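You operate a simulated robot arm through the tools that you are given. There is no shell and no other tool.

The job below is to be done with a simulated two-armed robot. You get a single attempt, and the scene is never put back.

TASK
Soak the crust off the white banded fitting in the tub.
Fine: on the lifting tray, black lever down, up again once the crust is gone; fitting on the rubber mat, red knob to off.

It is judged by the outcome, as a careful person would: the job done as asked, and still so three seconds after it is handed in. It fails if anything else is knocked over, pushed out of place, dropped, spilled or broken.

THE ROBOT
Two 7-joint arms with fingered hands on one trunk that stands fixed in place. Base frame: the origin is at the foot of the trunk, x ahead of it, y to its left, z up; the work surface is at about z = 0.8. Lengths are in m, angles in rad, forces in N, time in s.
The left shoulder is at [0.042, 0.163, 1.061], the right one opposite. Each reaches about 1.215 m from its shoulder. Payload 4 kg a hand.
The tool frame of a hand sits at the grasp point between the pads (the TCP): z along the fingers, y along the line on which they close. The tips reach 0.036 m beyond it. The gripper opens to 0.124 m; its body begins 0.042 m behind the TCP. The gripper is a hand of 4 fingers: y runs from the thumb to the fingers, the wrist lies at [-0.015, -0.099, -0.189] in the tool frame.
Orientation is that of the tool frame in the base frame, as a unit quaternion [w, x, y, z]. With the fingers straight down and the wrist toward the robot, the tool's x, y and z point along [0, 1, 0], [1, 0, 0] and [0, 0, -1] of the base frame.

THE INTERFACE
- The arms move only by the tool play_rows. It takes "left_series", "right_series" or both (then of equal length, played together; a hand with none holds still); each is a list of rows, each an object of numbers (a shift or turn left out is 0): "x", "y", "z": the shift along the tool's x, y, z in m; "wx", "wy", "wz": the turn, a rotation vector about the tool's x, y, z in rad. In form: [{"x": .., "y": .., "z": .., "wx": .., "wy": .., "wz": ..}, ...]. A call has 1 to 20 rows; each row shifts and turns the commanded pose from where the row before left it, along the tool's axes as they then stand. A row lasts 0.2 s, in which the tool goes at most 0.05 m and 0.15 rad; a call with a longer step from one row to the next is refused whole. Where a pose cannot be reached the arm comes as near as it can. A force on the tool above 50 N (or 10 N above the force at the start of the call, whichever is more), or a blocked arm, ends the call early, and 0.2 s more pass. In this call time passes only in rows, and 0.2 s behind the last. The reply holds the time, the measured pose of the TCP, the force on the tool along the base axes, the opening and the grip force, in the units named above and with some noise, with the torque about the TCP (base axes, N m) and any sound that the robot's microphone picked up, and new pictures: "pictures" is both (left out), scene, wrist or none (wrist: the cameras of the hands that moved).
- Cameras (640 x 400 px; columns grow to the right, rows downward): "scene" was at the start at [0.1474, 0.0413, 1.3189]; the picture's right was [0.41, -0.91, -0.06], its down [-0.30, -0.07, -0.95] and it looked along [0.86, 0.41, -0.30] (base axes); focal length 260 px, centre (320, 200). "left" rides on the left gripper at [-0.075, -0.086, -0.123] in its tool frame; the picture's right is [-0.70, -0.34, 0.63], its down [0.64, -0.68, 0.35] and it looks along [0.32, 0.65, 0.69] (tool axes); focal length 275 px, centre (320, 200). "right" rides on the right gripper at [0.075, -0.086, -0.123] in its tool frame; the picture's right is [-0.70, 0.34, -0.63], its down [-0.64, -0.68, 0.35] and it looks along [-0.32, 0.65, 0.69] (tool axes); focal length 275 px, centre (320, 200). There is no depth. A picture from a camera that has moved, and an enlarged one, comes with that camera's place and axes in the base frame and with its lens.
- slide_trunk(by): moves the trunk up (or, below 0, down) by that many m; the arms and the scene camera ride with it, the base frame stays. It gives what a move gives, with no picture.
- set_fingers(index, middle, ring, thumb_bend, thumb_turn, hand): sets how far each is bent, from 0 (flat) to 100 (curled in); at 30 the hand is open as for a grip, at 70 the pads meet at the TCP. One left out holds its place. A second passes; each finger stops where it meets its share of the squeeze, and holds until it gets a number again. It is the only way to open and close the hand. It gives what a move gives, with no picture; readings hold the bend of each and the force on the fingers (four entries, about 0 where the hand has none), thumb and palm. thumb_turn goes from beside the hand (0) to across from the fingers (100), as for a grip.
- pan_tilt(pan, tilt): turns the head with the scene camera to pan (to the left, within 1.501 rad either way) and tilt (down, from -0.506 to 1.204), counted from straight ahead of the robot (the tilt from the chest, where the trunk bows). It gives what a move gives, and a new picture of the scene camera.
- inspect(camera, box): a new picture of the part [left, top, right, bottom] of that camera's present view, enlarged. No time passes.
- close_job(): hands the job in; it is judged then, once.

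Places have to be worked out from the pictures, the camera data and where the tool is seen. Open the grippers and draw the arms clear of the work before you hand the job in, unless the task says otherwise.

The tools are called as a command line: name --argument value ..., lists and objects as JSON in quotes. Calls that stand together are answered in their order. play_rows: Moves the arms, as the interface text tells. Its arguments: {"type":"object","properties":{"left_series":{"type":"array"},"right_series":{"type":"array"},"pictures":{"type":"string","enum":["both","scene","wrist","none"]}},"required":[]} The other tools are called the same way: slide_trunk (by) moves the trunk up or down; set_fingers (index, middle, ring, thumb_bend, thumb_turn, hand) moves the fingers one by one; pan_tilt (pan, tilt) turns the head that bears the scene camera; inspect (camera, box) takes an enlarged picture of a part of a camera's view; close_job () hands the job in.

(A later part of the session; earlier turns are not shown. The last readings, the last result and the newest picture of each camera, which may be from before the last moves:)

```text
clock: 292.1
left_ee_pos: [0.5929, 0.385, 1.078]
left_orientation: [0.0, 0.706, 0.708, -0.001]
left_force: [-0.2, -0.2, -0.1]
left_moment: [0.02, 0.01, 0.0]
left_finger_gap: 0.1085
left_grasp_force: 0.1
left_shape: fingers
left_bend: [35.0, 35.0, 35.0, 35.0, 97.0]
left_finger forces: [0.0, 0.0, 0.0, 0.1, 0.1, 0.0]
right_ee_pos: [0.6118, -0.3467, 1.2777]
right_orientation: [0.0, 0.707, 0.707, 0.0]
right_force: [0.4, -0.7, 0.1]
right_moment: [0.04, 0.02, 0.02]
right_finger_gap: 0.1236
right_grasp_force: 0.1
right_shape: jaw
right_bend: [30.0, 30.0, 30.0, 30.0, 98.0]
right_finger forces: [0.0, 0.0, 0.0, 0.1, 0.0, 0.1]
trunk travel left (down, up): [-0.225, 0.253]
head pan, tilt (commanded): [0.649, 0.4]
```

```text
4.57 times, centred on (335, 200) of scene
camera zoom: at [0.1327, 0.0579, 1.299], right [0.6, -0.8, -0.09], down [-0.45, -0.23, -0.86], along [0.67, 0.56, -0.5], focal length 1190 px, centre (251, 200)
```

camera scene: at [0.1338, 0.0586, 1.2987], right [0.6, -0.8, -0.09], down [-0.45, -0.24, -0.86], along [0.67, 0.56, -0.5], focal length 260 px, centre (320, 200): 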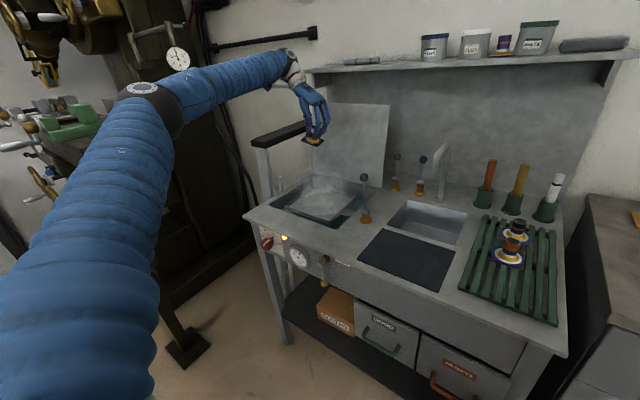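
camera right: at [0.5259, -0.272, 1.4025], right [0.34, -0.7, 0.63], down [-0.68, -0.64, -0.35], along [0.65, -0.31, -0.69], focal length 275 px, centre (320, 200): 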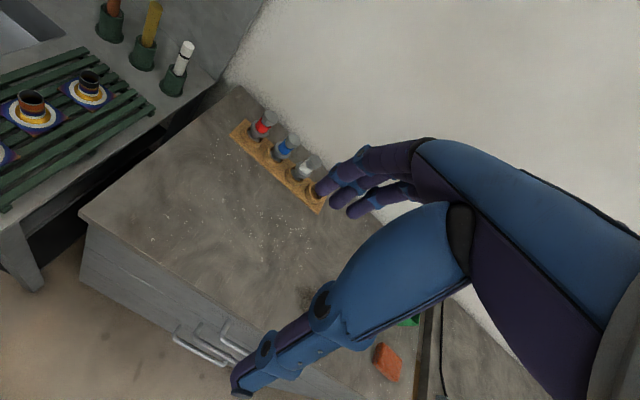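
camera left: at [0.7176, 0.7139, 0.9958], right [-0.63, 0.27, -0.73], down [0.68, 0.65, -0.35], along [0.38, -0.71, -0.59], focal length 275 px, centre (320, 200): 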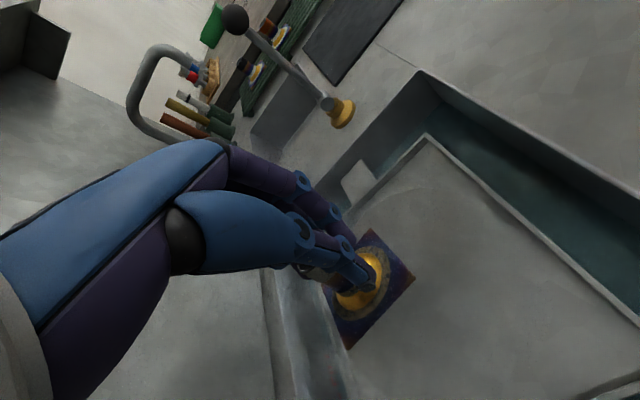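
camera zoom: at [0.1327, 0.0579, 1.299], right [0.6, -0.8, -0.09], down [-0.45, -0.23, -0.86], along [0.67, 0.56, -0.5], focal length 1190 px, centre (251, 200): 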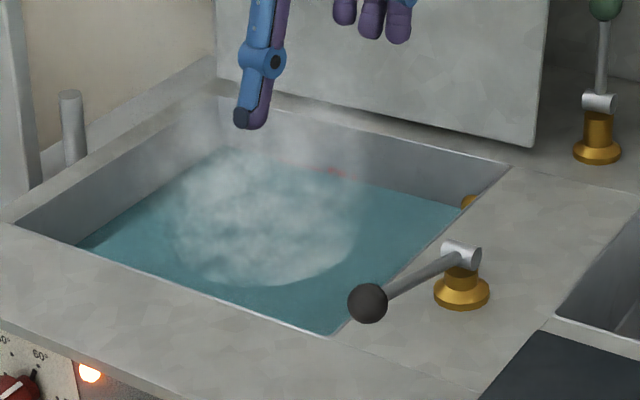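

The lever is at its down stop, submerged since t≈289. I go to the pinch pose around the ball and then wait, aiming for about 150 s uninterrupted.

play_rows --left_series '[{"y": 0.0215, "x": 0.008}, {"y": 0.0215, "x": 0.008}, {"wz": 0.1428}, {"wz": 0.1428}, {"wz": 0.1428}, {"wz": 0.1428}, {"wz": 0.1428}, {"wz": 0.1428}, {"wz": 0.1428}, {"wz": 0.1428}, {"wz": 0.1428}, {"wz": 0.1428}, {"wz": 0.1428}]' --pictures "none"

set_fingers --hand "left" --ring 25

play_rows --left_series '[{"z": 0.03}, {"z": 0.03}, {"z": 0.03}, {"z": 0.03}, {"z": 0.03}, {"z": 0.03}, {"z": 0.021}, {}, {}, {}, {}, {}, {}, {}, {}, {}, {}, {}, {}, {}]' --pictures "none"

play_rows --left_series '[{}, {}, {}, {}, {}, {}, {}, {}, {}, {}, {}, {}, {}, {}, {}, {}, {}, {}, {}, {}]' --pictures "none"

play_rows --left_series '[{}, {}, {}, {}, {}, {}, {}, {}, {}, {}, {}, {}, {}, {}, {}, {}, {}, {}, {}, {}]' --pictures "none"

play_rows --left_series '[{}, {}, {}, {}, {}, {}, {}, {}, {}, {}, {}, {}, {}, {}, {}, {}, {}, {}, {}, {}]' --pictures "none"

play_rows --left_series '[{}, {}, {}, {}, {}, {}, {}, {}, {}, {}, {}, {}, {}, {}, {}, {}, {}, {}, {}, {}]' --pictures "none"

play_rows --left_series '[{}, {}, {}, {}, {}, {}, {}, {}, {}, {}, {}, {}, {}, {}, {}, {}, {}, {}, {}, {}]' --pictures "none"

play_rows --left_series '[{}, {}, {}, {}, {}, {}, {}, {}, {}, {}, {}, {}, {}, {}, {}, {}, {}, {}, {}, {}]' --pictures "none"

play_rows --left_series '[{}, {}, {}, {}, {}, {}, {}, {}, {}, {}, {}, {}, {}, {}, {}, {}, {}, {}, {}, {}]' --pictures "none"

play_rows --left_series '[{}, {}, {}, {}, {}, {}, {}, {}, {}, {}, {}, {}, {}, {}, {}, {}, {}, {}, {}, {}]' --pictures "none"

play_rows --left_series '[{}, {}, {}, {}, {}, {}, {}, {}, {}, {}, {}, {}, {}, {}, {}, {}, {}, {}, {}, {}]' --pictures "none"

play_rows --left_series '[{}, {}, {}, {}, {}, {}, {}, {}, {}, {}, {}, {}, {}, {}, {}, {}, {}, {}, {}, {}]' --pictures "none"

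play_rows --left_series '[{}, {}, {}, {}, {}, {}, {}, {}, {}, {}, {}, {}, {}, {}, {}, {}, {}, {}, {}, {}]' --pictures "none"

```text
clock: 294.9
left_ee_pos: [0.6369, 0.4051, 1.0756]
left_orientation: [0.0, 1.0, 0.0, 0.0]
left_force: [-0.3, 1.2, -0.2]
left_moment: [0.0, -0.02, 0.01]
left_finger_gap: 0.1085
left_grasp_force: 0.0
left_shape: fingers
left_bend: [35.0, 35.0, 35.0, 35.0, 97.0]
left_finger forces: [0.1, 0.0, 0.0, 0.0, 0.1, 0.0]
right_ee_pos: [0.6135, -0.3464, 1.2792]
right_orientation: [0.0, 0.706, 0.708, -0.001]
right_force: [0.6, -0.4, 0.3]
right_moment: [0.01, 0.02, -0.01]
right_finger_gap: 0.1239
right_grasp_force: 0.0
right_shape: jaw
right_bend: [30.0, 30.0, 30.0, 30.0, 98.0]
right_finger forces: [0.1, 0.0, 0.0, 0.0, 0.0, 0.0]
trunk travel left (down, up): [-0.225, 0.253]
head pan, tilt (commanded): [0.649, 0.4]
```

```text
clock: 295.9
left_ee_pos: [0.635, 0.4036, 1.075]
left_orientation: [0.001, 1.0, 0.001, 0.001]
left_force: [-0.1, 0.1, -0.7]
left_moment: [0.03, 0.0, 0.0]
left_finger_gap: 0.1085
left_grasp_force: 0.2
left_shape: fingers
left_bend: [35.0, 35.0, 25.0, 35.0, 97.0]
left_finger forces: [0.0, 0.1, 0.0, 0.0, 0.0, 0.0]
right_ee_pos: [0.6115, -0.3463, 1.2786]
right_orientation: [0.0, 0.707, 0.707, -0.001]
right_force: [0.1, -1.3, 0.1]
right_moment: [0.03, -0.06, -0.02]
right_finger_gap: 0.1236
right_grasp_force: 0.1
right_shape: jaw
right_bend: [30.0, 30.0, 30.0, 30.0, 98.0]
right_finger forces: [0.1, 0.1, 0.0, 0.0, 0.0, 0.0]
trunk travel left (down, up): [-0.225, 0.253]
head pan, tilt (commanded): [0.649, 0.4]
```

```text
clock: 300.1
left_ee_pos: [0.6355, 0.403, 0.8744]
left_orientation: [0.0, 1.0, 0.0, -0.001]
left_force: [0.4, -0.4, 0.7]
left_moment: [0.0, 0.01, 0.01]
left_finger_gap: 0.1083
left_grasp_force: 0.0
left_shape: fingers
left_bend: [35.0, 35.0, 25.0, 35.0, 97.0]
left_finger forces: [0.0, 0.0, 0.0, 0.1, 0.0, 0.0]
right_ee_pos: [0.6122, -0.3449, 1.2777]
right_orientation: [-0.001, 0.707, 0.707, 0.0]
right_force: [0.4, -0.7, 0.4]
right_moment: [-0.02, -0.01, 0.0]
right_finger_gap: 0.1237
right_grasp_force: 0.1
right_shape: jaw
right_bend: [30.0, 30.0, 30.0, 30.0, 98.0]
right_finger forces: [0.1, 0.0, 0.1, 0.0, 0.0, 0.0]
trunk travel left (down, up): [-0.225, 0.253]
head pan, tilt (commanded): [0.649, 0.4]
```

```text
clock: 304.3
left_ee_pos: [0.6351, 0.4023, 0.875]
left_orientation: [-0.001, 1.0, 0.001, -0.001]
left_force: [-0.8, -0.2, -0.8]
left_moment: [0.01, 0.0, 0.02]
left_finger_gap: 0.1083
left_grasp_force: 0.1
left_shape: fingers
left_bend: [35.0, 35.0, 25.0, 35.0, 97.0]
left_finger forces: [0.1, 0.0, 0.0, 0.1, 0.0, 0.0]
right_ee_pos: [0.612, -0.3457, 1.2777]
right_orientation: [-0.001, 0.707, 0.707, -0.001]
right_force: [-0.3, 0.6, 0.0]
right_moment: [0.0, -0.01, -0.02]
right_finger_gap: 0.1237
right_grasp_force: 0.0
right_shape: jaw
right_bend: [30.0, 30.0, 30.0, 30.0, 98.0]
right_finger forces: [0.0, 0.0, 0.0, 0.1, 0.0, 0.1]
trunk travel left (down, up): [-0.225, 0.253]
head pan, tilt (commanded): [0.649, 0.4]
```

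```text
clock: 308.5
left_ee_pos: [0.6359, 0.4031, 0.8745]
left_orientation: [-0.001, 1.0, 0.0, 0.0]
left_force: [-0.3, 0.0, 0.3]
left_moment: [0.01, -0.05, 0.02]
left_finger_gap: 0.1084
left_grasp_force: 0.0
left_shape: fingers
left_bend: [35.0, 35.0, 25.0, 35.0, 97.0]
left_finger forces: [0.0, 0.0, 0.0, 0.0, 0.1, 0.0]
right_ee_pos: [0.6128, -0.3454, 1.2776]
right_orientation: [0.0, 0.707, 0.707, 0.0]
right_force: [1.0, 0.2, -1.0]
right_moment: [0.04, -0.02, 0.01]
right_finger_gap: 0.1237
right_grasp_force: 0.1
right_shape: jaw
right_bend: [30.0, 30.0, 30.0, 30.0, 98.0]
right_finger forces: [0.1, 0.0, 0.0, 0.1, 0.0, 0.0]
trunk travel left (down, up): [-0.225, 0.253]
head pan, tilt (commanded): [0.649, 0.4]
```

```text
clock: 312.7
left_ee_pos: [0.6346, 0.4024, 0.8744]
left_orientation: [0.0, 1.0, 0.001, 0.0]
left_force: [1.7, -0.2, -0.2]
left_moment: [-0.03, -0.01, -0.01]
left_finger_gap: 0.1084
left_grasp_force: 0.1
left_shape: fingers
left_bend: [35.0, 35.0, 25.0, 35.0, 97.0]
left_finger forces: [0.0, 0.1, 0.0, 0.0, 0.1, 0.0]
right_ee_pos: [0.6122, -0.3459, 1.2774]
right_orientation: [-0.001, 0.707, 0.708, -0.001]
right_force: [0.2, 0.4, 0.9]
right_moment: [-0.04, 0.01, 0.01]
right_finger_gap: 0.1239
right_grasp_force: 0.0
right_shape: jaw
right_bend: [30.0, 30.0, 30.0, 30.0, 98.0]
right_finger forces: [0.0, 0.0, 0.0, 0.0, 0.0, 0.1]
trunk travel left (down, up): [-0.225, 0.253]
head pan, tilt (commanded): [0.649, 0.4]
```

```text
clock: 316.9
left_ee_pos: [0.635, 0.4044, 0.8738]
left_orientation: [0.0, 1.0, 0.0, -0.001]
left_force: [-0.1, 0.2, 0.1]
left_moment: [-0.05, -0.01, 0.01]
left_finger_gap: 0.1083
left_grasp_force: 0.1
left_shape: fingers
left_bend: [35.0, 35.0, 25.0, 35.0, 97.0]
left_finger forces: [0.0, 0.0, 0.0, 0.1, 0.0, 0.0]
right_ee_pos: [0.614, -0.3446, 1.2776]
right_orientation: [-0.002, 0.707, 0.707, 0.0]
right_force: [0.1, -0.1, -0.3]
right_moment: [0.02, -0.04, 0.0]
right_finger_gap: 0.1238
right_grasp_force: 0.1
right_shape: jaw
right_bend: [30.0, 30.0, 30.0, 30.0, 98.0]
right_finger forces: [0.0, 0.1, 0.1, 0.0, 0.1, 0.1]
trunk travel left (down, up): [-0.225, 0.253]
head pan, tilt (commanded): [0.649, 0.4]
```

```text
clock: 321.1
left_ee_pos: [0.6341, 0.4023, 0.8744]
left_orientation: [0.001, 1.0, 0.002, 0.0]
left_force: [0.5, 0.5, 0.2]
left_moment: [0.0, 0.03, 0.01]
left_finger_gap: 0.1082
left_grasp_force: 0.0
left_shape: fingers
left_bend: [35.0, 35.0, 25.0, 35.0, 97.0]
left_finger forces: [0.1, 0.0, 0.1, 0.0, 0.0, 0.0]
right_ee_pos: [0.6123, -0.3454, 1.2782]
right_orientation: [-0.001, 0.707, 0.707, -0.001]
right_force: [0.0, -0.3, -0.2]
right_moment: [-0.03, -0.04, 0.0]
right_finger_gap: 0.1235
right_grasp_force: 0.0
right_shape: jaw
right_bend: [30.0, 30.0, 30.0, 30.0, 98.0]
right_finger forces: [0.0, 0.0, 0.0, 0.1, 0.1, 0.1]
trunk travel left (down, up): [-0.225, 0.253]
head pan, tilt (commanded): [0.649, 0.4]
```

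```text
clock: 325.3
left_ee_pos: [0.6335, 0.4023, 0.8743]
left_orientation: [0.0, 1.0, 0.001, 0.0]
left_force: [0.4, -0.1, 0.3]
left_moment: [0.01, 0.02, -0.01]
left_finger_gap: 0.1087
left_grasp_force: 0.1
left_shape: fingers
left_bend: [35.0, 35.0, 25.0, 35.0, 97.0]
left_finger forces: [0.0, 0.0, 0.0, 0.0, 0.0, 0.0]
right_ee_pos: [0.6114, -0.3463, 1.2778]
right_orientation: [0.0, 0.708, 0.707, -0.001]
right_force: [0.2, -0.2, -0.1]
right_moment: [-0.01, 0.0, 0.02]
right_finger_gap: 0.1239
right_grasp_force: 0.0
right_shape: jaw
right_bend: [30.0, 30.0, 30.0, 30.0, 98.0]
right_finger forces: [0.0, 0.0, 0.0, 0.0, 0.0, 0.0]
trunk travel left (down, up): [-0.225, 0.253]
head pan, tilt (commanded): [0.649, 0.4]
```

```text
clock: 329.5
left_ee_pos: [0.635, 0.4034, 0.8745]
left_orientation: [0.0, 1.0, 0.001, 0.0]
left_force: [-0.1, 0.6, -0.3]
left_moment: [0.03, 0.03, 0.02]
left_finger_gap: 0.1084
left_grasp_force: 0.1
left_shape: fingers
left_bend: [35.0, 35.0, 25.0, 35.0, 97.0]
left_finger forces: [0.1, 0.0, 0.0, 0.0, 0.1, 0.1]
right_ee_pos: [0.6107, -0.3462, 1.2782]
right_orientation: [0.0, 0.708, 0.707, -0.001]
right_force: [0.5, -0.5, 0.3]
right_moment: [0.01, -0.02, -0.01]
right_finger_gap: 0.1238
right_grasp_force: 0.1
right_shape: jaw
right_bend: [30.0, 30.0, 30.0, 30.0, 98.0]
right_finger forces: [0.1, 0.1, 0.1, 0.1, 0.0, 0.1]
trunk travel left (down, up): [-0.225, 0.253]
head pan, tilt (commanded): [0.649, 0.4]
```

```text
clock: 333.7
left_ee_pos: [0.6345, 0.4035, 0.8745]
left_orientation: [0.001, 1.0, 0.001, 0.0]
left_force: [0.4, -0.2, 0.4]
left_moment: [0.0, -0.02, 0.01]
left_finger_gap: 0.1087
left_grasp_force: 0.0
left_shape: fingers
left_bend: [35.0, 35.0, 25.0, 35.0, 97.0]
left_finger forces: [0.0, 0.0, 0.1, 0.0, 0.0, 0.1]
right_ee_pos: [0.6119, -0.3451, 1.2789]
right_orientation: [-0.001, 0.707, 0.707, -0.001]
right_force: [-0.6, 0.0, 0.3]
right_moment: [-0.01, 0.01, -0.02]
right_finger_gap: 0.1236
right_grasp_force: 0.0
right_shape: jaw
right_bend: [30.0, 30.0, 30.0, 30.0, 98.0]
right_finger forces: [0.0, 0.1, 0.0, 0.0, 0.1, 0.0]
trunk travel left (down, up): [-0.225, 0.253]
head pan, tilt (commanded): [0.649, 0.4]
```

```text
clock: 337.9
left_ee_pos: [0.6351, 0.402, 0.8764]
left_orientation: [0.0, 1.0, 0.001, 0.001]
left_force: [-0.4, -0.2, 0.6]
left_moment: [0.0, 0.02, 0.04]
left_finger_gap: 0.1086
left_grasp_force: 0.1
left_shape: fingers
left_bend: [35.0, 35.0, 25.0, 35.0, 97.0]
left_finger forces: [0.0, 0.0, 0.0, 0.0, 0.0, 0.0]
right_ee_pos: [0.6128, -0.3448, 1.2784]
right_orientation: [0.0, 0.708, 0.707, -0.001]
right_force: [-0.4, 0.0, -1.1]
right_moment: [0.01, -0.01, 0.0]
right_finger_gap: 0.1237
right_grasp_force: 0.0
right_shape: jaw
right_bend: [30.0, 30.0, 30.0, 30.0, 98.0]
right_finger forces: [0.1, 0.1, 0.0, 0.0, 0.0, 0.0]
trunk travel left (down, up): [-0.225, 0.253]
head pan, tilt (commanded): [0.649, 0.4]
```

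```text
clock: 342.1
left_ee_pos: [0.6346, 0.4019, 0.8746]
left_orientation: [-0.001, 1.0, 0.001, 0.0]
left_force: [0.2, 0.2, -0.1]
left_moment: [-0.01, 0.03, 0.02]
left_finger_gap: 0.1086
left_grasp_force: 0.1
left_shape: fingers
left_bend: [35.0, 35.0, 25.0, 35.0, 97.0]
left_finger forces: [0.0, 0.0, 0.0, 0.1, 0.1, 0.1]
right_ee_pos: [0.6121, -0.3459, 1.279]
right_orientation: [-0.001, 0.707, 0.707, 0.0]
right_force: [0.5, -0.2, 0.0]
right_moment: [0.0, 0.03, -0.02]
right_finger_gap: 0.1238
right_grasp_force: 0.1
right_shape: jaw
right_bend: [30.0, 30.0, 30.0, 30.0, 98.0]
right_finger forces: [0.1, 0.0, 0.0, 0.0, 0.0, 0.0]
trunk travel left (down, up): [-0.225, 0.253]
head pan, tilt (commanded): [0.649, 0.4]
```

```text
clock: 346.3
left_ee_pos: [0.6347, 0.4026, 0.8748]
left_orientation: [0.0, 1.0, 0.001, 0.0]
left_force: [0.8, -0.7, -0.6]
left_moment: [-0.01, 0.01, -0.02]
left_finger_gap: 0.1084
left_grasp_force: 0.0
left_shape: fingers
left_bend: [35.0, 35.0, 25.0, 35.0, 97.0]
left_finger forces: [0.0, 0.0, 0.0, 0.0, 0.0, 0.0]
right_ee_pos: [0.6117, -0.3454, 1.28]
right_orientation: [-0.001, 0.708, 0.707, -0.001]
right_force: [0.3, -0.6, -0.1]
right_moment: [0.04, -0.01, 0.01]
right_finger_gap: 0.1239
right_grasp_force: 0.1
right_shape: jaw
right_bend: [30.0, 30.0, 30.0, 30.0, 98.0]
right_finger forces: [0.1, 0.0, 0.0, 0.1, 0.0, 0.0]
trunk travel left (down, up): [-0.225, 0.253]
head pan, tilt (commanded): [0.649, 0.4]
```

inspect --camera "scene" --box '[265, 160, 405, 240]'

```text
4.57 times, centred on (335, 200) of scene
camera zoom: at [0.1335, 0.0586, 1.2988], right [0.6, -0.8, -0.09], down [-0.45, -0.24, -0.86], along [0.67, 0.56, -0.5], focal length 1190 px, centre (251, 200)
```

zoom: 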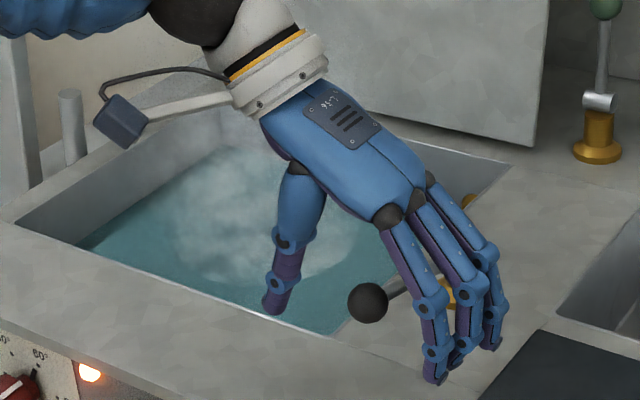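

57 s in. I keep the soak going without interruption.

play_rows --left_series '[{}, {}, {}, {}, {}, {}, {}, {}, {}, {}, {}, {}, {}, {}, {}, {}, {}, {}, {}, {}]' --pictures "none"

play_rows --left_series '[{}, {}, {}, {}, {}, {}, {}, {}, {}, {}, {}, {}, {}, {}, {}, {}, {}, {}, {}, {}]' --pictures "none"

play_rows --left_series '[{}, {}, {}, {}, {}, {}, {}, {}, {}, {}, {}, {}, {}, {}, {}, {}, {}, {}, {}, {}]' --pictures "none"

play_rows --left_series '[{}, {}, {}, {}, {}, {}, {}, {}, {}, {}, {}, {}, {}, {}, {}, {}, {}, {}, {}, {}]' --pictures "none"

play_rows --left_series '[{}, {}, {}, {}, {}, {}, {}, {}, {}, {}, {}, {}, {}, {}, {}, {}, {}, {}, {}, {}]' --pictures "none"

play_rows --left_series '[{}, {}, {}, {}, {}, {}, {}, {}, {}, {}, {}, {}, {}, {}, {}, {}, {}, {}, {}, {}]' --pictures "none"

play_rows --left_series '[{}, {}, {}, {}, {}, {}, {}, {}, {}, {}, {}, {}, {}, {}, {}, {}, {}, {}, {}, {}]' --pictures "none"

play_rows --left_series '[{}, {}, {}, {}, {}, {}, {}, {}, {}, {}, {}, {}, {}, {}, {}, {}, {}, {}, {}, {}]' --pictures "none"

play_rows --left_series '[{}, {}, {}, {}, {}, {}, {}, {}, {}, {}, {}, {}, {}, {}, {}, {}, {}, {}, {}, {}]' --pictures "none"

play_rows --left_series '[{}, {}, {}, {}, {}, {}, {}, {}, {}, {}, {}, {}, {}, {}, {}, {}, {}, {}, {}, {}]' --pictures "none"

play_rows --left_series '[{}, {}, {}, {}, {}, {}, {}, {}, {}, {}, {}, {}, {}, {}, {}, {}, {}, {}, {}, {}]' --pictures "none"

play_rows --left_series '[{}, {}, {}, {}, {}, {}, {}, {}, {}, {}, {}, {}, {}, {}, {}, {}, {}, {}, {}, {}]' --pictures "none"

play_rows --left_series '[{}, {}, {}, {}, {}, {}, {}, {}, {}, {}, {}, {}, {}, {}, {}, {}, {}, {}, {}, {}]' --pictures "none"

play_rows --left_series '[{}, {}, {}, {}, {}, {}, {}, {}, {}, {}, {}, {}, {}, {}, {}, {}, {}, {}, {}, {}]' --pictures "none"

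```text
clock: 350.5
left_ee_pos: [0.6354, 0.4031, 0.8744]
left_orientation: [0.0, 1.0, 0.001, 0.0]
left_force: [-0.4, -0.2, 0.1]
left_moment: [-0.02, 0.04, 0.01]
left_finger_gap: 0.1082
left_grasp_force: 0.1
left_shape: fingers
left_bend: [35.0, 35.0, 25.0, 35.0, 97.0]
left_finger forces: [0.0, 0.0, 0.1, 0.0, 0.0, 0.1]
right_ee_pos: [0.6128, -0.3452, 1.2782]
right_orientation: [-0.001, 0.707, 0.707, -0.001]
right_force: [0.3, 0.4, 0.1]
right_moment: [-0.02, 0.01, 0.05]
right_finger_gap: 0.1237
right_grasp_force: 0.0
right_shape: jaw
right_bend: [30.0, 30.0, 30.0, 30.0, 98.0]
right_finger forces: [0.1, 0.0, 0.1, 0.0, 0.0, 0.0]
trunk travel left (down, up): [-0.225, 0.253]
head pan, tilt (commanded): [0.649, 0.4]
```

```text
clock: 354.7
left_ee_pos: [0.6355, 0.4021, 0.8748]
left_orientation: [0.0, 1.0, 0.001, 0.0]
left_force: [0.6, 0.0, -0.9]
left_moment: [0.03, -0.01, -0.01]
left_finger_gap: 0.1084
left_grasp_force: 0.1
left_shape: fingers
left_bend: [35.0, 35.0, 25.0, 35.0, 97.0]
left_finger forces: [0.1, 0.0, 0.0, 0.0, 0.0, 0.0]
right_ee_pos: [0.6121, -0.3465, 1.2788]
right_orientation: [0.0, 0.707, 0.707, 0.0]
right_force: [0.3, 0.3, -0.5]
right_moment: [0.0, 0.0, -0.02]
right_finger_gap: 0.1238
right_grasp_force: 0.1
right_shape: jaw
right_bend: [30.0, 30.0, 30.0, 30.0, 98.0]
right_finger forces: [0.1, 0.0, 0.0, 0.0, 0.0, 0.0]
trunk travel left (down, up): [-0.225, 0.253]
head pan, tilt (commanded): [0.649, 0.4]
```

```text
clock: 358.9
left_ee_pos: [0.6349, 0.4034, 0.8743]
left_orientation: [0.0, 1.0, 0.002, 0.0]
left_force: [0.1, 1.0, -0.2]
left_moment: [0.01, -0.01, -0.01]
left_finger_gap: 0.1085
left_grasp_force: 0.0
left_shape: fingers
left_bend: [35.0, 35.0, 25.0, 35.0, 97.0]
left_finger forces: [0.1, 0.1, 0.1, 0.1, 0.0, 0.0]
right_ee_pos: [0.6123, -0.3451, 1.2781]
right_orientation: [-0.002, 0.707, 0.707, -0.001]
right_force: [0.8, 0.4, -0.4]
right_moment: [0.04, -0.03, 0.03]
right_finger_gap: 0.1238
right_grasp_force: 0.1
right_shape: jaw
right_bend: [30.0, 30.0, 30.0, 30.0, 98.0]
right_finger forces: [0.1, 0.0, 0.1, 0.0, 0.0, 0.0]
trunk travel left (down, up): [-0.225, 0.253]
head pan, tilt (commanded): [0.649, 0.4]
```

```text
clock: 363.1
left_ee_pos: [0.6347, 0.4021, 0.8754]
left_orientation: [0.0, 1.0, 0.0, -0.001]
left_force: [-0.2, 0.6, 0.2]
left_moment: [-0.01, -0.03, -0.02]
left_finger_gap: 0.1083
left_grasp_force: 0.0
left_shape: fingers
left_bend: [35.0, 35.0, 25.0, 35.0, 97.0]
left_finger forces: [0.0, 0.0, 0.1, 0.0, 0.0, 0.0]
right_ee_pos: [0.6113, -0.346, 1.2788]
right_orientation: [-0.001, 0.707, 0.707, -0.001]
right_force: [-1.3, 0.1, -0.3]
right_moment: [0.04, 0.0, -0.01]
right_finger_gap: 0.1236
right_grasp_force: 0.0
right_shape: jaw
right_bend: [30.0, 30.0, 30.0, 30.0, 98.0]
right_finger forces: [0.0, 0.1, 0.0, 0.1, 0.0, 0.0]
trunk travel left (down, up): [-0.225, 0.253]
head pan, tilt (commanded): [0.649, 0.4]
```

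```text
clock: 367.3
left_ee_pos: [0.635, 0.4027, 0.8758]
left_orientation: [0.0, 1.0, 0.0, -0.001]
left_force: [0.7, 0.1, -0.2]
left_moment: [-0.01, 0.01, 0.01]
left_finger_gap: 0.1083
left_grasp_force: 0.0
left_shape: fingers
left_bend: [35.0, 35.0, 25.0, 35.0, 97.0]
left_finger forces: [0.0, 0.0, 0.0, 0.0, 0.0, 0.0]
right_ee_pos: [0.6127, -0.3446, 1.2785]
right_orientation: [-0.002, 0.707, 0.707, 0.0]
right_force: [0.2, -0.2, -1.0]
right_moment: [-0.02, 0.01, 0.01]
right_finger_gap: 0.1239
right_grasp_force: 0.0
right_shape: jaw
right_bend: [30.0, 30.0, 30.0, 30.0, 98.0]
right_finger forces: [0.0, 0.0, 0.0, 0.1, 0.0, 0.1]
trunk travel left (down, up): [-0.225, 0.253]
head pan, tilt (commanded): [0.649, 0.4]
```

```text
clock: 371.5
left_ee_pos: [0.6344, 0.4028, 0.8761]
left_orientation: [0.0, 1.0, 0.001, 0.0]
left_force: [0.8, 0.1, 0.3]
left_moment: [0.02, -0.02, -0.02]
left_finger_gap: 0.1085
left_grasp_force: 0.2
left_shape: fingers
left_bend: [35.0, 35.0, 25.0, 35.0, 97.0]
left_finger forces: [0.0, 0.0, 0.0, 0.1, 0.0, 0.0]
right_ee_pos: [0.6119, -0.3455, 1.2784]
right_orientation: [0.0, 0.707, 0.708, 0.0]
right_force: [0.3, 0.2, 1.1]
right_moment: [-0.03, 0.01, -0.01]
right_finger_gap: 0.1239
right_grasp_force: 0.0
right_shape: jaw
right_bend: [30.0, 30.0, 30.0, 30.0, 98.0]
right_finger forces: [0.0, 0.0, 0.0, 0.1, 0.1, 0.0]
trunk travel left (down, up): [-0.225, 0.253]
head pan, tilt (commanded): [0.649, 0.4]
```

```text
clock: 375.7
left_ee_pos: [0.6345, 0.4031, 0.8754]
left_orientation: [-0.001, 1.0, 0.0, 0.0]
left_force: [-0.5, 0.3, -0.5]
left_moment: [0.0, -0.02, -0.02]
left_finger_gap: 0.1083
left_grasp_force: 0.1
left_shape: fingers
left_bend: [35.0, 35.0, 25.0, 35.0, 97.0]
left_finger forces: [0.0, 0.0, 0.0, 0.0, 0.0, 0.1]
right_ee_pos: [0.6125, -0.346, 1.2778]
right_orientation: [0.0, 0.707, 0.707, -0.001]
right_force: [0.0, 0.0, -0.3]
right_moment: [-0.01, 0.02, 0.01]
right_finger_gap: 0.1237
right_grasp_force: 0.1
right_shape: jaw
right_bend: [30.0, 30.0, 30.0, 30.0, 98.0]
right_finger forces: [0.0, 0.1, 0.0, 0.0, 0.1, 0.0]
trunk travel left (down, up): [-0.225, 0.253]
head pan, tilt (commanded): [0.649, 0.4]
```

```text
clock: 379.9
left_ee_pos: [0.6346, 0.4038, 0.8743]
left_orientation: [-0.001, 1.0, 0.001, 0.0]
left_force: [-0.3, -1.0, 0.0]
left_moment: [0.02, 0.01, -0.03]
left_finger_gap: 0.1084
left_grasp_force: 0.1
left_shape: fingers
left_bend: [35.0, 35.0, 25.0, 35.0, 97.0]
left_finger forces: [0.1, 0.0, 0.0, 0.2, 0.0, 0.0]
right_ee_pos: [0.6118, -0.3456, 1.278]
right_orientation: [-0.001, 0.708, 0.707, -0.001]
right_force: [-0.9, 0.4, 0.3]
right_moment: [0.02, 0.01, 0.01]
right_finger_gap: 0.1241
right_grasp_force: 0.1
right_shape: jaw
right_bend: [30.0, 30.0, 30.0, 30.0, 98.0]
right_finger forces: [0.0, 0.0, 0.1, 0.0, 0.1, 0.1]
trunk travel left (down, up): [-0.225, 0.253]
head pan, tilt (commanded): [0.649, 0.4]
```

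```text
clock: 384.1
left_ee_pos: [0.6338, 0.4029, 0.8754]
left_orientation: [0.0, 1.0, 0.0, 0.0]
left_force: [-1.0, 1.0, -0.1]
left_moment: [-0.01, -0.02, -0.01]
left_finger_gap: 0.1085
left_grasp_force: 0.0
left_shape: fingers
left_bend: [35.0, 35.0, 25.0, 35.0, 97.0]
left_finger forces: [0.1, 0.0, 0.1, 0.1, 0.0, 0.0]
right_ee_pos: [0.6114, -0.3459, 1.2779]
right_orientation: [-0.001, 0.707, 0.707, -0.001]
right_force: [0.4, 0.5, -1.1]
right_moment: [-0.01, -0.02, 0.01]
right_finger_gap: 0.1238
right_grasp_force: 0.0
right_shape: jaw
right_bend: [30.0, 30.0, 30.0, 30.0, 98.0]
right_finger forces: [0.1, 0.1, 0.1, 0.0, 0.0, 0.0]
trunk travel left (down, up): [-0.225, 0.253]
head pan, tilt (commanded): [0.649, 0.4]
```

```text
clock: 388.3
left_ee_pos: [0.6334, 0.4018, 0.8744]
left_orientation: [0.0, 1.0, 0.0, 0.001]
left_force: [0.2, 0.7, 0.2]
left_moment: [-0.02, 0.0, -0.03]
left_finger_gap: 0.1084
left_grasp_force: 0.0
left_shape: fingers
left_bend: [35.0, 35.0, 25.0, 35.0, 97.0]
left_finger forces: [0.0, 0.0, 0.0, 0.0, 0.0, 0.0]
right_ee_pos: [0.612, -0.3448, 1.2792]
right_orientation: [0.0, 0.707, 0.707, -0.001]
right_force: [0.2, 0.0, 0.0]
right_moment: [0.01, 0.01, 0.0]
right_finger_gap: 0.1239
right_grasp_force: 0.1
right_shape: jaw
right_bend: [30.0, 30.0, 30.0, 30.0, 98.0]
right_finger forces: [0.0, 0.0, 0.0, 0.0, 0.0, 0.0]
trunk travel left (down, up): [-0.225, 0.253]
head pan, tilt (commanded): [0.649, 0.4]
```

```text
clock: 392.5
left_ee_pos: [0.6337, 0.403, 0.8746]
left_orientation: [0.0, 1.0, 0.001, 0.0]
left_force: [-0.5, -0.8, -0.3]
left_moment: [0.02, -0.01, -0.03]
left_finger_gap: 0.1083
left_grasp_force: 0.1
left_shape: fingers
left_bend: [35.0, 35.0, 25.0, 35.0, 97.0]
left_finger forces: [0.0, 0.1, 0.0, 0.1, 0.0, 0.0]
right_ee_pos: [0.6122, -0.3459, 1.2789]
right_orientation: [-0.001, 0.706, 0.708, 0.0]
right_force: [-0.3, -1.1, -0.6]
right_moment: [-0.04, 0.01, 0.0]
right_finger_gap: 0.124
right_grasp_force: 0.0
right_shape: jaw
right_bend: [30.0, 30.0, 30.0, 30.0, 98.0]
right_finger forces: [0.0, 0.1, 0.0, 0.1, 0.1, 0.0]
trunk travel left (down, up): [-0.225, 0.253]
head pan, tilt (commanded): [0.649, 0.4]
```

```text
clock: 396.7
left_ee_pos: [0.6337, 0.4027, 0.875]
left_orientation: [0.0, 1.0, 0.001, 0.001]
left_force: [-0.8, 0.8, -0.6]
left_moment: [0.0, -0.03, -0.01]
left_finger_gap: 0.1084
left_grasp_force: 0.1
left_shape: fingers
left_bend: [35.0, 35.0, 25.0, 35.0, 97.0]
left_finger forces: [0.0, 0.0, 0.1, 0.0, 0.0, 0.1]
right_ee_pos: [0.6119, -0.3448, 1.2789]
right_orientation: [0.0, 0.707, 0.708, -0.001]
right_force: [-0.1, -0.8, -0.4]
right_moment: [0.01, -0.02, -0.02]
right_finger_gap: 0.1236
right_grasp_force: 0.0
right_shape: jaw
right_bend: [30.0, 30.0, 30.0, 30.0, 98.0]
right_finger forces: [0.1, 0.0, 0.0, 0.0, 0.0, 0.0]
trunk travel left (down, up): [-0.225, 0.253]
head pan, tilt (commanded): [0.649, 0.4]
```

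```text
clock: 400.9
left_ee_pos: [0.6351, 0.4022, 0.8748]
left_orientation: [0.0, 1.0, 0.001, 0.0]
left_force: [-0.1, 0.0, -0.3]
left_moment: [0.02, -0.01, 0.0]
left_finger_gap: 0.1087
left_grasp_force: 0.0
left_shape: fingers
left_bend: [35.0, 35.0, 25.0, 35.0, 97.0]
left_finger forces: [0.0, 0.0, 0.0, 0.1, 0.1, 0.0]
right_ee_pos: [0.6122, -0.3451, 1.2778]
right_orientation: [0.0, 0.707, 0.707, -0.001]
right_force: [-0.3, -0.5, 0.2]
right_moment: [0.01, -0.02, -0.01]
right_finger_gap: 0.1239
right_grasp_force: 0.2
right_shape: jaw
right_bend: [30.0, 30.0, 30.0, 30.0, 98.0]
right_finger forces: [0.0, 0.0, 0.1, 0.0, 0.1, 0.0]
trunk travel left (down, up): [-0.225, 0.253]
head pan, tilt (commanded): [0.649, 0.4]
```

```text
clock: 405.1
left_ee_pos: [0.6348, 0.4028, 0.8747]
left_orientation: [0.001, 1.0, 0.001, 0.0]
left_force: [-0.7, -0.5, 0.8]
left_moment: [0.0, 0.01, 0.01]
left_finger_gap: 0.1083
left_grasp_force: 0.1
left_shape: fingers
left_bend: [35.0, 35.0, 25.0, 35.0, 97.0]
left_finger forces: [0.0, 0.1, 0.0, 0.0, 0.0, 0.0]
right_ee_pos: [0.612, -0.3447, 1.2785]
right_orientation: [0.0, 0.707, 0.708, -0.001]
right_force: [-0.5, -0.2, -0.2]
right_moment: [-0.01, 0.03, 0.03]
right_finger_gap: 0.1241
right_grasp_force: 0.0
right_shape: jaw
right_bend: [30.0, 30.0, 30.0, 30.0, 98.0]
right_finger forces: [0.0, 0.1, 0.0, 0.0, 0.0, 0.0]
trunk travel left (down, up): [-0.225, 0.253]
head pan, tilt (commanded): [0.649, 0.4]
```

play_rows --left_series '[{}, {}, {}, {}, {}, {}, {}, {}, {}, {}, {}, {}, {}, {}, {}, {}, {}, {}, {}, {}]' --pictures "none"

play_rows --left_series '[{}, {}, {}, {}, {}, {}, {}, {}, {}, {}, {}, {}, {}, {}, {}, {}, {}, {}, {}, {}]' --pictures "none"

play_rows --left_series '[{}, {}, {}, {}, {}, {}, {}, {}, {}, {}, {}, {}, {}, {}, {}, {}, {}, {}, {}, {}]' --pictures "none"

play_rows --left_series '[{}, {}, {}, {}, {}, {}, {}, {}, {}, {}, {}, {}, {}, {}, {}, {}, {}, {}, {}, {}]' --pictures "none"

set_fingers --hand "left" --index 72 --middle 72 --thumb_bend 70

```text
clock: 409.3
left_ee_pos: [0.6352, 0.4045, 0.8741]
left_orientation: [0.0, 1.0, 0.0, 0.0]
left_force: [0.0, -0.8, -0.2]
left_moment: [0.03, -0.01, 0.01]
left_finger_gap: 0.1085
left_grasp_force: 0.0
left_shape: fingers
left_bend: [35.0, 35.0, 25.0, 35.0, 97.0]
left_finger forces: [0.0, 0.0, 0.1, 0.1, 0.0, 0.0]
right_ee_pos: [0.6121, -0.3459, 1.2777]
right_orientation: [-0.001, 0.707, 0.707, -0.001]
right_force: [0.3, -1.2, 0.1]
right_moment: [-0.01, -0.02, 0.01]
right_finger_gap: 0.1238
right_grasp_force: 0.0
right_shape: jaw
right_bend: [30.0, 30.0, 30.0, 30.0, 98.0]
right_finger forces: [0.1, 0.1, 0.0, 0.0, 0.0, 0.0]
trunk travel left (down, up): [-0.225, 0.253]
head pan, tilt (commanded): [0.649, 0.4]
```

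```text
clock: 413.5
left_ee_pos: [0.6345, 0.4026, 0.8758]
left_orientation: [0.0, 1.0, 0.001, 0.0]
left_force: [-0.1, 0.3, 0.6]
left_moment: [0.03, 0.0, 0.05]
left_finger_gap: 0.1084
left_grasp_force: 0.2
left_shape: fingers
left_bend: [35.0, 35.0, 25.0, 35.0, 97.0]
left_finger forces: [0.0, 0.0, 0.0, 0.0, 0.0, 0.0]
right_ee_pos: [0.6114, -0.346, 1.279]
right_orientation: [0.0, 0.706, 0.708, 0.0]
right_force: [-0.1, 0.0, 0.3]
right_moment: [0.0, 0.02, -0.01]
right_finger_gap: 0.1238
right_grasp_force: 0.1
right_shape: jaw
right_bend: [30.0, 30.0, 30.0, 30.0, 98.0]
right_finger forces: [0.1, 0.1, 0.0, 0.0, 0.1, 0.1]
trunk travel left (down, up): [-0.225, 0.253]
head pan, tilt (commanded): [0.649, 0.4]
```

```text
clock: 417.7
left_ee_pos: [0.6348, 0.4025, 0.875]
left_orientation: [0.0, 1.0, 0.001, 0.001]
left_force: [-0.7, -0.2, 0.5]
left_moment: [-0.01, 0.0, 0.01]
left_finger_gap: 0.1086
left_grasp_force: 0.1
left_shape: fingers
left_bend: [35.0, 35.0, 25.0, 35.0, 97.0]
left_finger forces: [0.1, 0.0, 0.1, 0.0, 0.0, 0.0]
right_ee_pos: [0.613, -0.3451, 1.2781]
right_orientation: [-0.001, 0.707, 0.708, -0.001]
right_force: [0.1, -0.2, -0.1]
right_moment: [-0.01, 0.01, -0.01]
right_finger_gap: 0.124
right_grasp_force: 0.1
right_shape: jaw
right_bend: [30.0, 30.0, 30.0, 30.0, 98.0]
right_finger forces: [0.0, 0.0, 0.1, 0.0, 0.0, 0.0]
trunk travel left (down, up): [-0.225, 0.253]
head pan, tilt (commanded): [0.649, 0.4]
```

```text
clock: 421.9
left_ee_pos: [0.6353, 0.4031, 0.8754]
left_orientation: [0.001, 1.0, 0.001, 0.0]
left_force: [0.7, 0.6, 0.1]
left_moment: [0.01, 0.03, -0.04]
left_finger_gap: 0.1083
left_grasp_force: 0.1
left_shape: fingers
left_bend: [35.0, 35.0, 25.0, 35.0, 97.0]
left_finger forces: [0.1, 0.0, 0.0, 0.1, 0.0, 0.1]
right_ee_pos: [0.6124, -0.346, 1.2786]
right_orientation: [-0.001, 0.707, 0.707, -0.001]
right_force: [1.1, -0.4, -0.1]
right_moment: [-0.01, -0.01, -0.01]
right_finger_gap: 0.1237
right_grasp_force: 0.1
right_shape: jaw
right_bend: [30.0, 30.0, 30.0, 30.0, 98.0]
right_finger forces: [0.0, 0.0, 0.0, 0.0, 0.0, 0.1]
trunk travel left (down, up): [-0.225, 0.253]
head pan, tilt (commanded): [0.649, 0.4]
```

```text
clock: 422.9
left_ee_pos: [0.6348, 0.4044, 0.8739]
left_orientation: [0.0, 1.0, 0.001, -0.001]
left_force: [-3.0, 7.5, -3.4]
left_moment: [0.06, 0.06, -0.09]
left_finger_gap: 0.0054
left_grasp_force: 7.2
left_shape: fingers
left_bend: [72.0, 71.0, 25.0, 67.0, 97.0]
left_finger forces: [1.8, 3.2, 0.0, 0.0, 9.3, 0.0]
right_ee_pos: [0.613, -0.3439, 1.2772]
right_orientation: [-0.001, 0.707, 0.707, 0.0]
right_force: [-0.2, 0.1, 0.0]
right_moment: [0.0, 0.03, 0.01]
right_finger_gap: 0.1236
right_grasp_force: 0.1
right_shape: jaw
right_bend: [30.0, 30.0, 30.0, 30.0, 98.0]
right_finger forces: [0.0, 0.0, 0.0, 0.1, 0.0, 0.0]
trunk travel left (down, up): [-0.225, 0.253]
head pan, tilt (commanded): [0.649, 0.4]
```

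134 s uninterrupted. I raise the lever along the proven arc.

play_rows --left_series '[{"y": -0.002}, {"x": 0.0025, "z": -0.0076}, {"x": 0.0029, "z": -0.0075}, {"x": 0.0033, "z": -0.0074}, {"x": 0.0037, "z": -0.0073}, {"x": 0.0041, "z": -0.0072}]' --pictures "none"

play_rows --left_series '[{"x": 0.0045, "z": -0.0062}, {"x": 0.0052, "z": -0.0058}, {"x": 0.0056, "z": -0.0054}, {"x": 0.006, "z": -0.005}]' --pictures "none"

inspect --camera "scene" --box '[265, 150, 405, 230]'

```text
clock: 424.3
left_ee_pos: [0.652, 0.4064, 0.9124]
left_orientation: [0.0, 1.0, 0.002, 0.0]
left_force: [-10.3, 0.7, -3.4]
left_moment: [0.05, 0.24, -0.18]
left_finger_gap: 0.0044
left_grasp_force: 9.4
left_shape: fingers
left_bend: [72.0, 69.0, 25.0, 68.0, 97.0]
left_finger forces: [5.6, 6.3, 0.0, 0.0, 6.4, 0.0]
right_ee_pos: [0.6117, -0.3446, 1.2786]
right_orientation: [0.0, 0.708, 0.707, 0.0]
right_force: [0.8, 0.7, 0.4]
right_moment: [-0.01, 0.01, 0.01]
right_finger_gap: 0.1237
right_grasp_force: 0.1
right_shape: jaw
right_bend: [30.0, 30.0, 30.0, 30.0, 98.0]
right_finger forces: [0.1, 0.0, 0.0, 0.0, 0.0, 0.0]
trunk travel left (down, up): [-0.225, 0.253]
head pan, tilt (commanded): [0.649, 0.4]
```

```text
clock: 425.3
left_ee_pos: [0.6716, 0.4064, 0.9343]
left_orientation: [0.001, 1.0, 0.0, 0.0]
left_force: [-16.3, 0.3, 3.6]
left_moment: [-0.03, 0.35, -0.21]
left_finger_gap: 0.0033
left_grasp_force: 10.6
left_shape: fingers
left_bend: [72.0, 69.0, 25.0, 69.0, 96.0]
left_finger forces: [4.9, 7.9, 0.0, 0.0, 7.8, 0.1]
right_ee_pos: [0.6103, -0.3444, 1.2794]
right_orientation: [0.0, 0.708, 0.707, 0.0]
right_force: [-0.5, 0.2, 0.3]
right_moment: [-0.02, 0.01, 0.05]
right_finger_gap: 0.1238
right_grasp_force: 0.1
right_shape: jaw
right_bend: [30.0, 30.0, 30.0, 30.0, 98.0]
right_finger forces: [0.1, 0.0, 0.0, 0.1, 0.0, 0.0]
trunk travel left (down, up): [-0.225, 0.253]
head pan, tilt (commanded): [0.649, 0.4]
```

```text
4.57 times, centred on (335, 190) of scene
camera zoom: at [0.1322, 0.0586, 1.299], right [0.6, -0.8, -0.09], down [-0.45, -0.24, -0.86], along [0.67, 0.56, -0.5], focal length 1190 px, centre (251, 246)
```

zoom: 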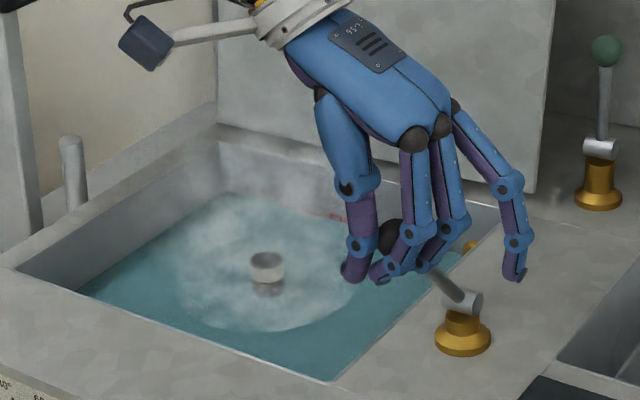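

play_rows --left_series '[{"x": 0.0046, "z": -0.0052}, {"x": 0.0055, "z": -0.0046}, {"x": 0.006, "z": -0.004}, {"x": 0.0063, "z": -0.0034}, {"x": 0.0066, "z": -0.0029}, {"x": 0.0067, "z": -0.0025}]' --pictures "none"

play_rows --left_series '[{"x": 0.0067, "z": -0.0018}, {"x": 0.0067, "z": -0.0014}, {"x": 0.0067, "z": -0.001}, {"x": 0.0067, "z": -0.0006}, {"x": 0.0067, "z": -0.0002}, {"x": 0.005, "z": 0.0}]' --pictures "none"

inspect --camera "scene" --box '[265, 150, 405, 230]'

inspect --camera "scene" --box '[305, 180, 340, 210]'

```text
clock: 426.7
left_ee_pos: [0.7093, 0.4067, 0.9569]
left_orientation: [0.0, 1.0, 0.001, 0.0]
left_force: [-10.3, -3.1, 0.7]
left_moment: [-0.07, 0.21, -0.15]
left_finger_gap: 0.0004
left_grasp_force: 4.7
left_shape: fingers
left_bend: [72.0, 71.0, 25.0, 70.0, 97.0]
left_finger forces: [0.1, 9.5, 0.1, 0.0, 0.1, 0.0]
right_ee_pos: [0.6111, -0.3462, 1.279]
right_orientation: [0.0, 0.707, 0.707, 0.0]
right_force: [0.1, 0.8, -0.2]
right_moment: [0.0, 0.03, -0.04]
right_finger_gap: 0.1238
right_grasp_force: 0.0
right_shape: jaw
right_bend: [30.0, 30.0, 30.0, 30.0, 98.0]
right_finger forces: [0.1, 0.1, 0.0, 0.0, 0.0, 0.0]
trunk travel left (down, up): [-0.225, 0.253]
head pan, tilt (commanded): [0.649, 0.4]
```

```text
clock: 428.1
left_ee_pos: [0.7443, 0.4073, 0.9625]
left_orientation: [-0.001, 1.0, 0.001, -0.001]
left_force: [-29.8, -2.3, 6.5]
left_moment: [-0.12, 0.8, -0.41]
left_finger_gap: 0.0002
left_grasp_force: 15.1
left_shape: fingers
left_bend: [72.0, 72.0, 25.0, 70.0, 97.0]
left_finger forces: [0.1, 29.9, 0.0, 0.1, 0.0, 0.0]
right_ee_pos: [0.6098, -0.3454, 1.2797]
right_orientation: [0.0, 0.707, 0.707, 0.0]
right_force: [-0.3, 0.8, -1.0]
right_moment: [-0.02, 0.0, 0.0]
right_finger_gap: 0.1237
right_grasp_force: 0.0
right_shape: jaw
right_bend: [30.0, 30.0, 30.0, 30.0, 98.0]
right_finger forces: [0.0, 0.0, 0.1, 0.0, 0.1, 0.1]
trunk travel left (down, up): [-0.225, 0.253]
head pan, tilt (commanded): [0.649, 0.4]
```

```text
4.57 times, centred on (335, 190) of scene
camera zoom: at [0.1303, 0.0584, 1.2992], right [0.6, -0.8, -0.09], down [-0.45, -0.24, -0.86], along [0.67, 0.56, -0.5], focal length 1190 px, centre (251, 246)
```

zoom: 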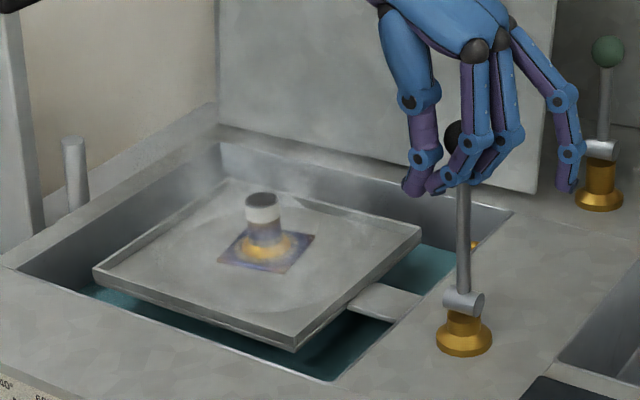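

```text
13.33 times, centred on (322, 195) of scene
camera zoom: at [0.1303, 0.0584, 1.2992], right [0.6, -0.8, -0.09], down [-0.45, -0.24, -0.86], along [0.67, 0.56, -0.5], focal length 3472 px, centre (287, 267)
```

zoom: 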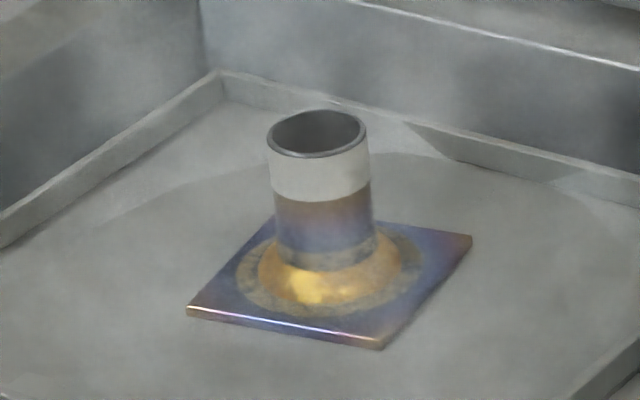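

After a further 134 s uninterrupted the mark is exactly as before: the white crust is dissolved and what remains is a stain that does not soak off. I accept the crust as gone. I back off the lever, open, and move over the fitting.

play_rows --left_series '[{"x": -0.006}, {"x": -0.006}]' --pictures "none"

set_fingers --hand "left" --index 35 --middle 35 --ring 35 --thumb_bend 35

play_rows --left_series '[{"z": -0.02}, {"z": -0.03}, {"z": -0.03}, {"z": -0.025}, {"x": 0.0127, "y": -0.034}, {"x": 0.0127, "y": -0.034}, {"x": 0.0127, "y": -0.034}, {"x": 0.0127, "y": -0.034}, {"x": 0.0127, "y": -0.034}, {"x": 0.0127, "y": -0.034}, {"z": 0.03}, {"z": 0.03}, {"z": 0.03}, {"z": 0.03}, {"z": 0.03}]' --pictures "wrist"

inspect --camera "left" --box '[240, 150, 480, 400]'

inspect --camera "scene" --box '[285, 150, 365, 215]'

```text
clock: 428.7
left_ee_pos: [0.7371, 0.406, 0.9628]
left_orientation: [0.0, 1.0, 0.001, 0.001]
left_force: [0.3, -0.1, -0.7]
left_moment: [0.01, -0.02, 0.04]
left_finger_gap: 0.0002
left_grasp_force: 0.1
left_shape: fingers
left_bend: [72.0, 72.0, 25.0, 70.0, 97.0]
left_finger forces: [0.0, 0.0, 0.0, 0.1, 0.0, 0.1]
right_ee_pos: [0.6126, -0.3454, 1.2777]
right_orientation: [0.001, 0.707, 0.708, 0.001]
right_force: [-0.2, 0.7, 0.0]
right_moment: [0.01, 0.0, -0.02]
right_finger_gap: 0.1239
right_grasp_force: 0.0
right_shape: jaw
right_bend: [30.0, 30.0, 30.0, 30.0, 98.0]
right_finger forces: [0.1, 0.0, 0.0, 0.0, 0.0, 0.0]
trunk travel left (down, up): [-0.225, 0.253]
head pan, tilt (commanded): [0.649, 0.4]
```

```text
clock: 429.7
left_ee_pos: [0.7345, 0.4065, 0.9609]
left_orientation: [0.0, 1.0, 0.001, 0.0]
left_force: [-0.3, -0.3, 0.6]
left_moment: [0.01, -0.04, 0.01]
left_finger_gap: 0.1081
left_grasp_force: 0.0
left_shape: fingers
left_bend: [35.0, 35.0, 35.0, 35.0, 97.0]
left_finger forces: [0.0, 0.0, 0.0, 0.1, 0.0, 0.1]
right_ee_pos: [0.6122, -0.3455, 1.2793]
right_orientation: [-0.001, 0.707, 0.708, -0.001]
right_force: [-0.1, -0.6, -0.2]
right_moment: [0.0, -0.01, 0.0]
right_finger_gap: 0.1237
right_grasp_force: 0.0
right_shape: jaw
right_bend: [30.0, 30.0, 30.0, 30.0, 98.0]
right_finger forces: [0.0, 0.0, 0.0, 0.0, 0.0, 0.0]
trunk travel left (down, up): [-0.225, 0.253]
head pan, tilt (commanded): [0.649, 0.4]
```

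```text
clock: 432.9
left_ee_pos: [0.8113, 0.6121, 0.9137]
left_orientation: [0.0, 1.0, 0.001, 0.0]
left_force: [0.6, 0.2, -0.2]
left_moment: [-0.03, 0.0, 0.0]
left_finger_gap: 0.1085
left_grasp_force: 0.1
left_shape: fingers
left_bend: [35.0, 35.0, 35.0, 35.0, 97.0]
left_finger forces: [0.1, 0.1, 0.1, 0.0, 0.1, 0.0]
right_ee_pos: [0.6122, -0.3452, 1.2775]
right_orientation: [0.0, 0.707, 0.708, -0.001]
right_force: [0.0, 0.7, 0.7]
right_moment: [-0.02, 0.04, -0.03]
right_finger_gap: 0.1237
right_grasp_force: 0.1
right_shape: jaw
right_bend: [30.0, 30.0, 30.0, 30.0, 98.0]
right_finger forces: [0.0, 0.0, 0.2, 0.0, 0.1, 0.0]
trunk travel left (down, up): [-0.225, 0.253]
head pan, tilt (commanded): [0.649, 0.4]
camera left: at [0.7361, 0.6977, 1.0372], right [-0.7, 0.34, -0.63], down [0.64, 0.68, -0.35], along [0.32, -0.65, -0.69], focal length 275 px, centre (320, 200)
```

left: 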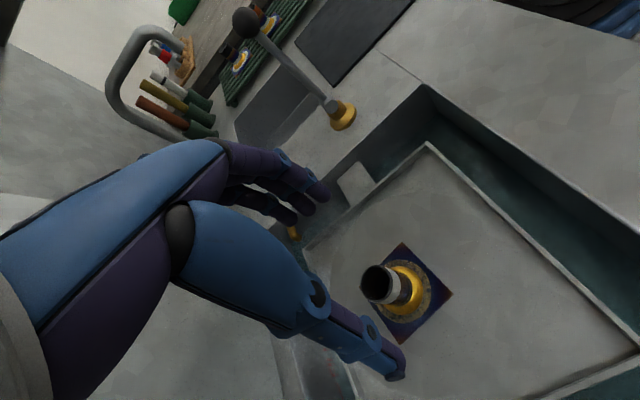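

```text
1.60 times, centred on (360, 275) of left
camera zoom: at [0.7361, 0.6977, 1.0372], right [-0.7, 0.34, -0.63], down [0.64, 0.68, -0.35], along [0.32, -0.65, -0.69], focal length 440 px, centre (256, 80)
```

zoom: 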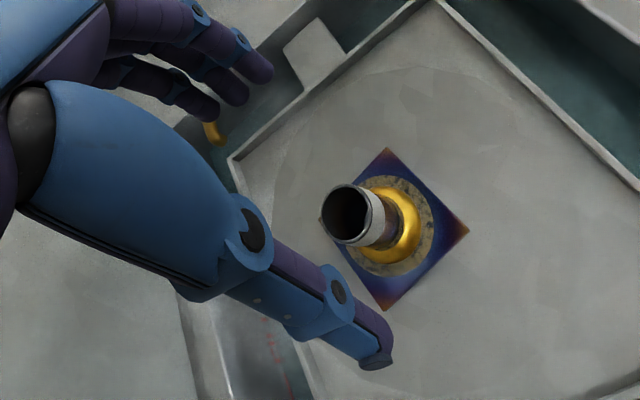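

```text
6.15 times, centred on (325, 182) of scene
camera zoom: at [0.134, 0.0591, 1.2986], right [0.6, -0.8, -0.09], down [-0.45, -0.24, -0.86], along [0.67, 0.56, -0.5], focal length 1602 px, centre (289, 308)
```

zoom: 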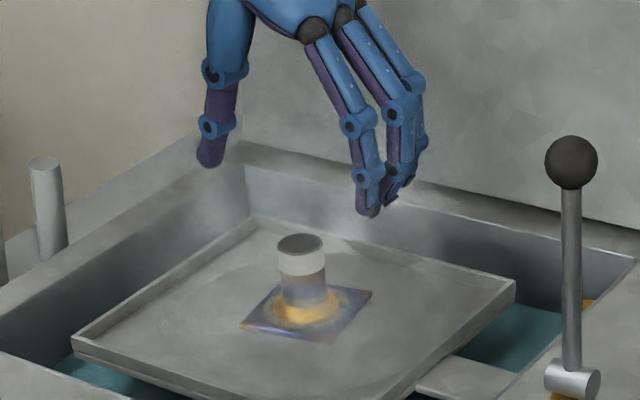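

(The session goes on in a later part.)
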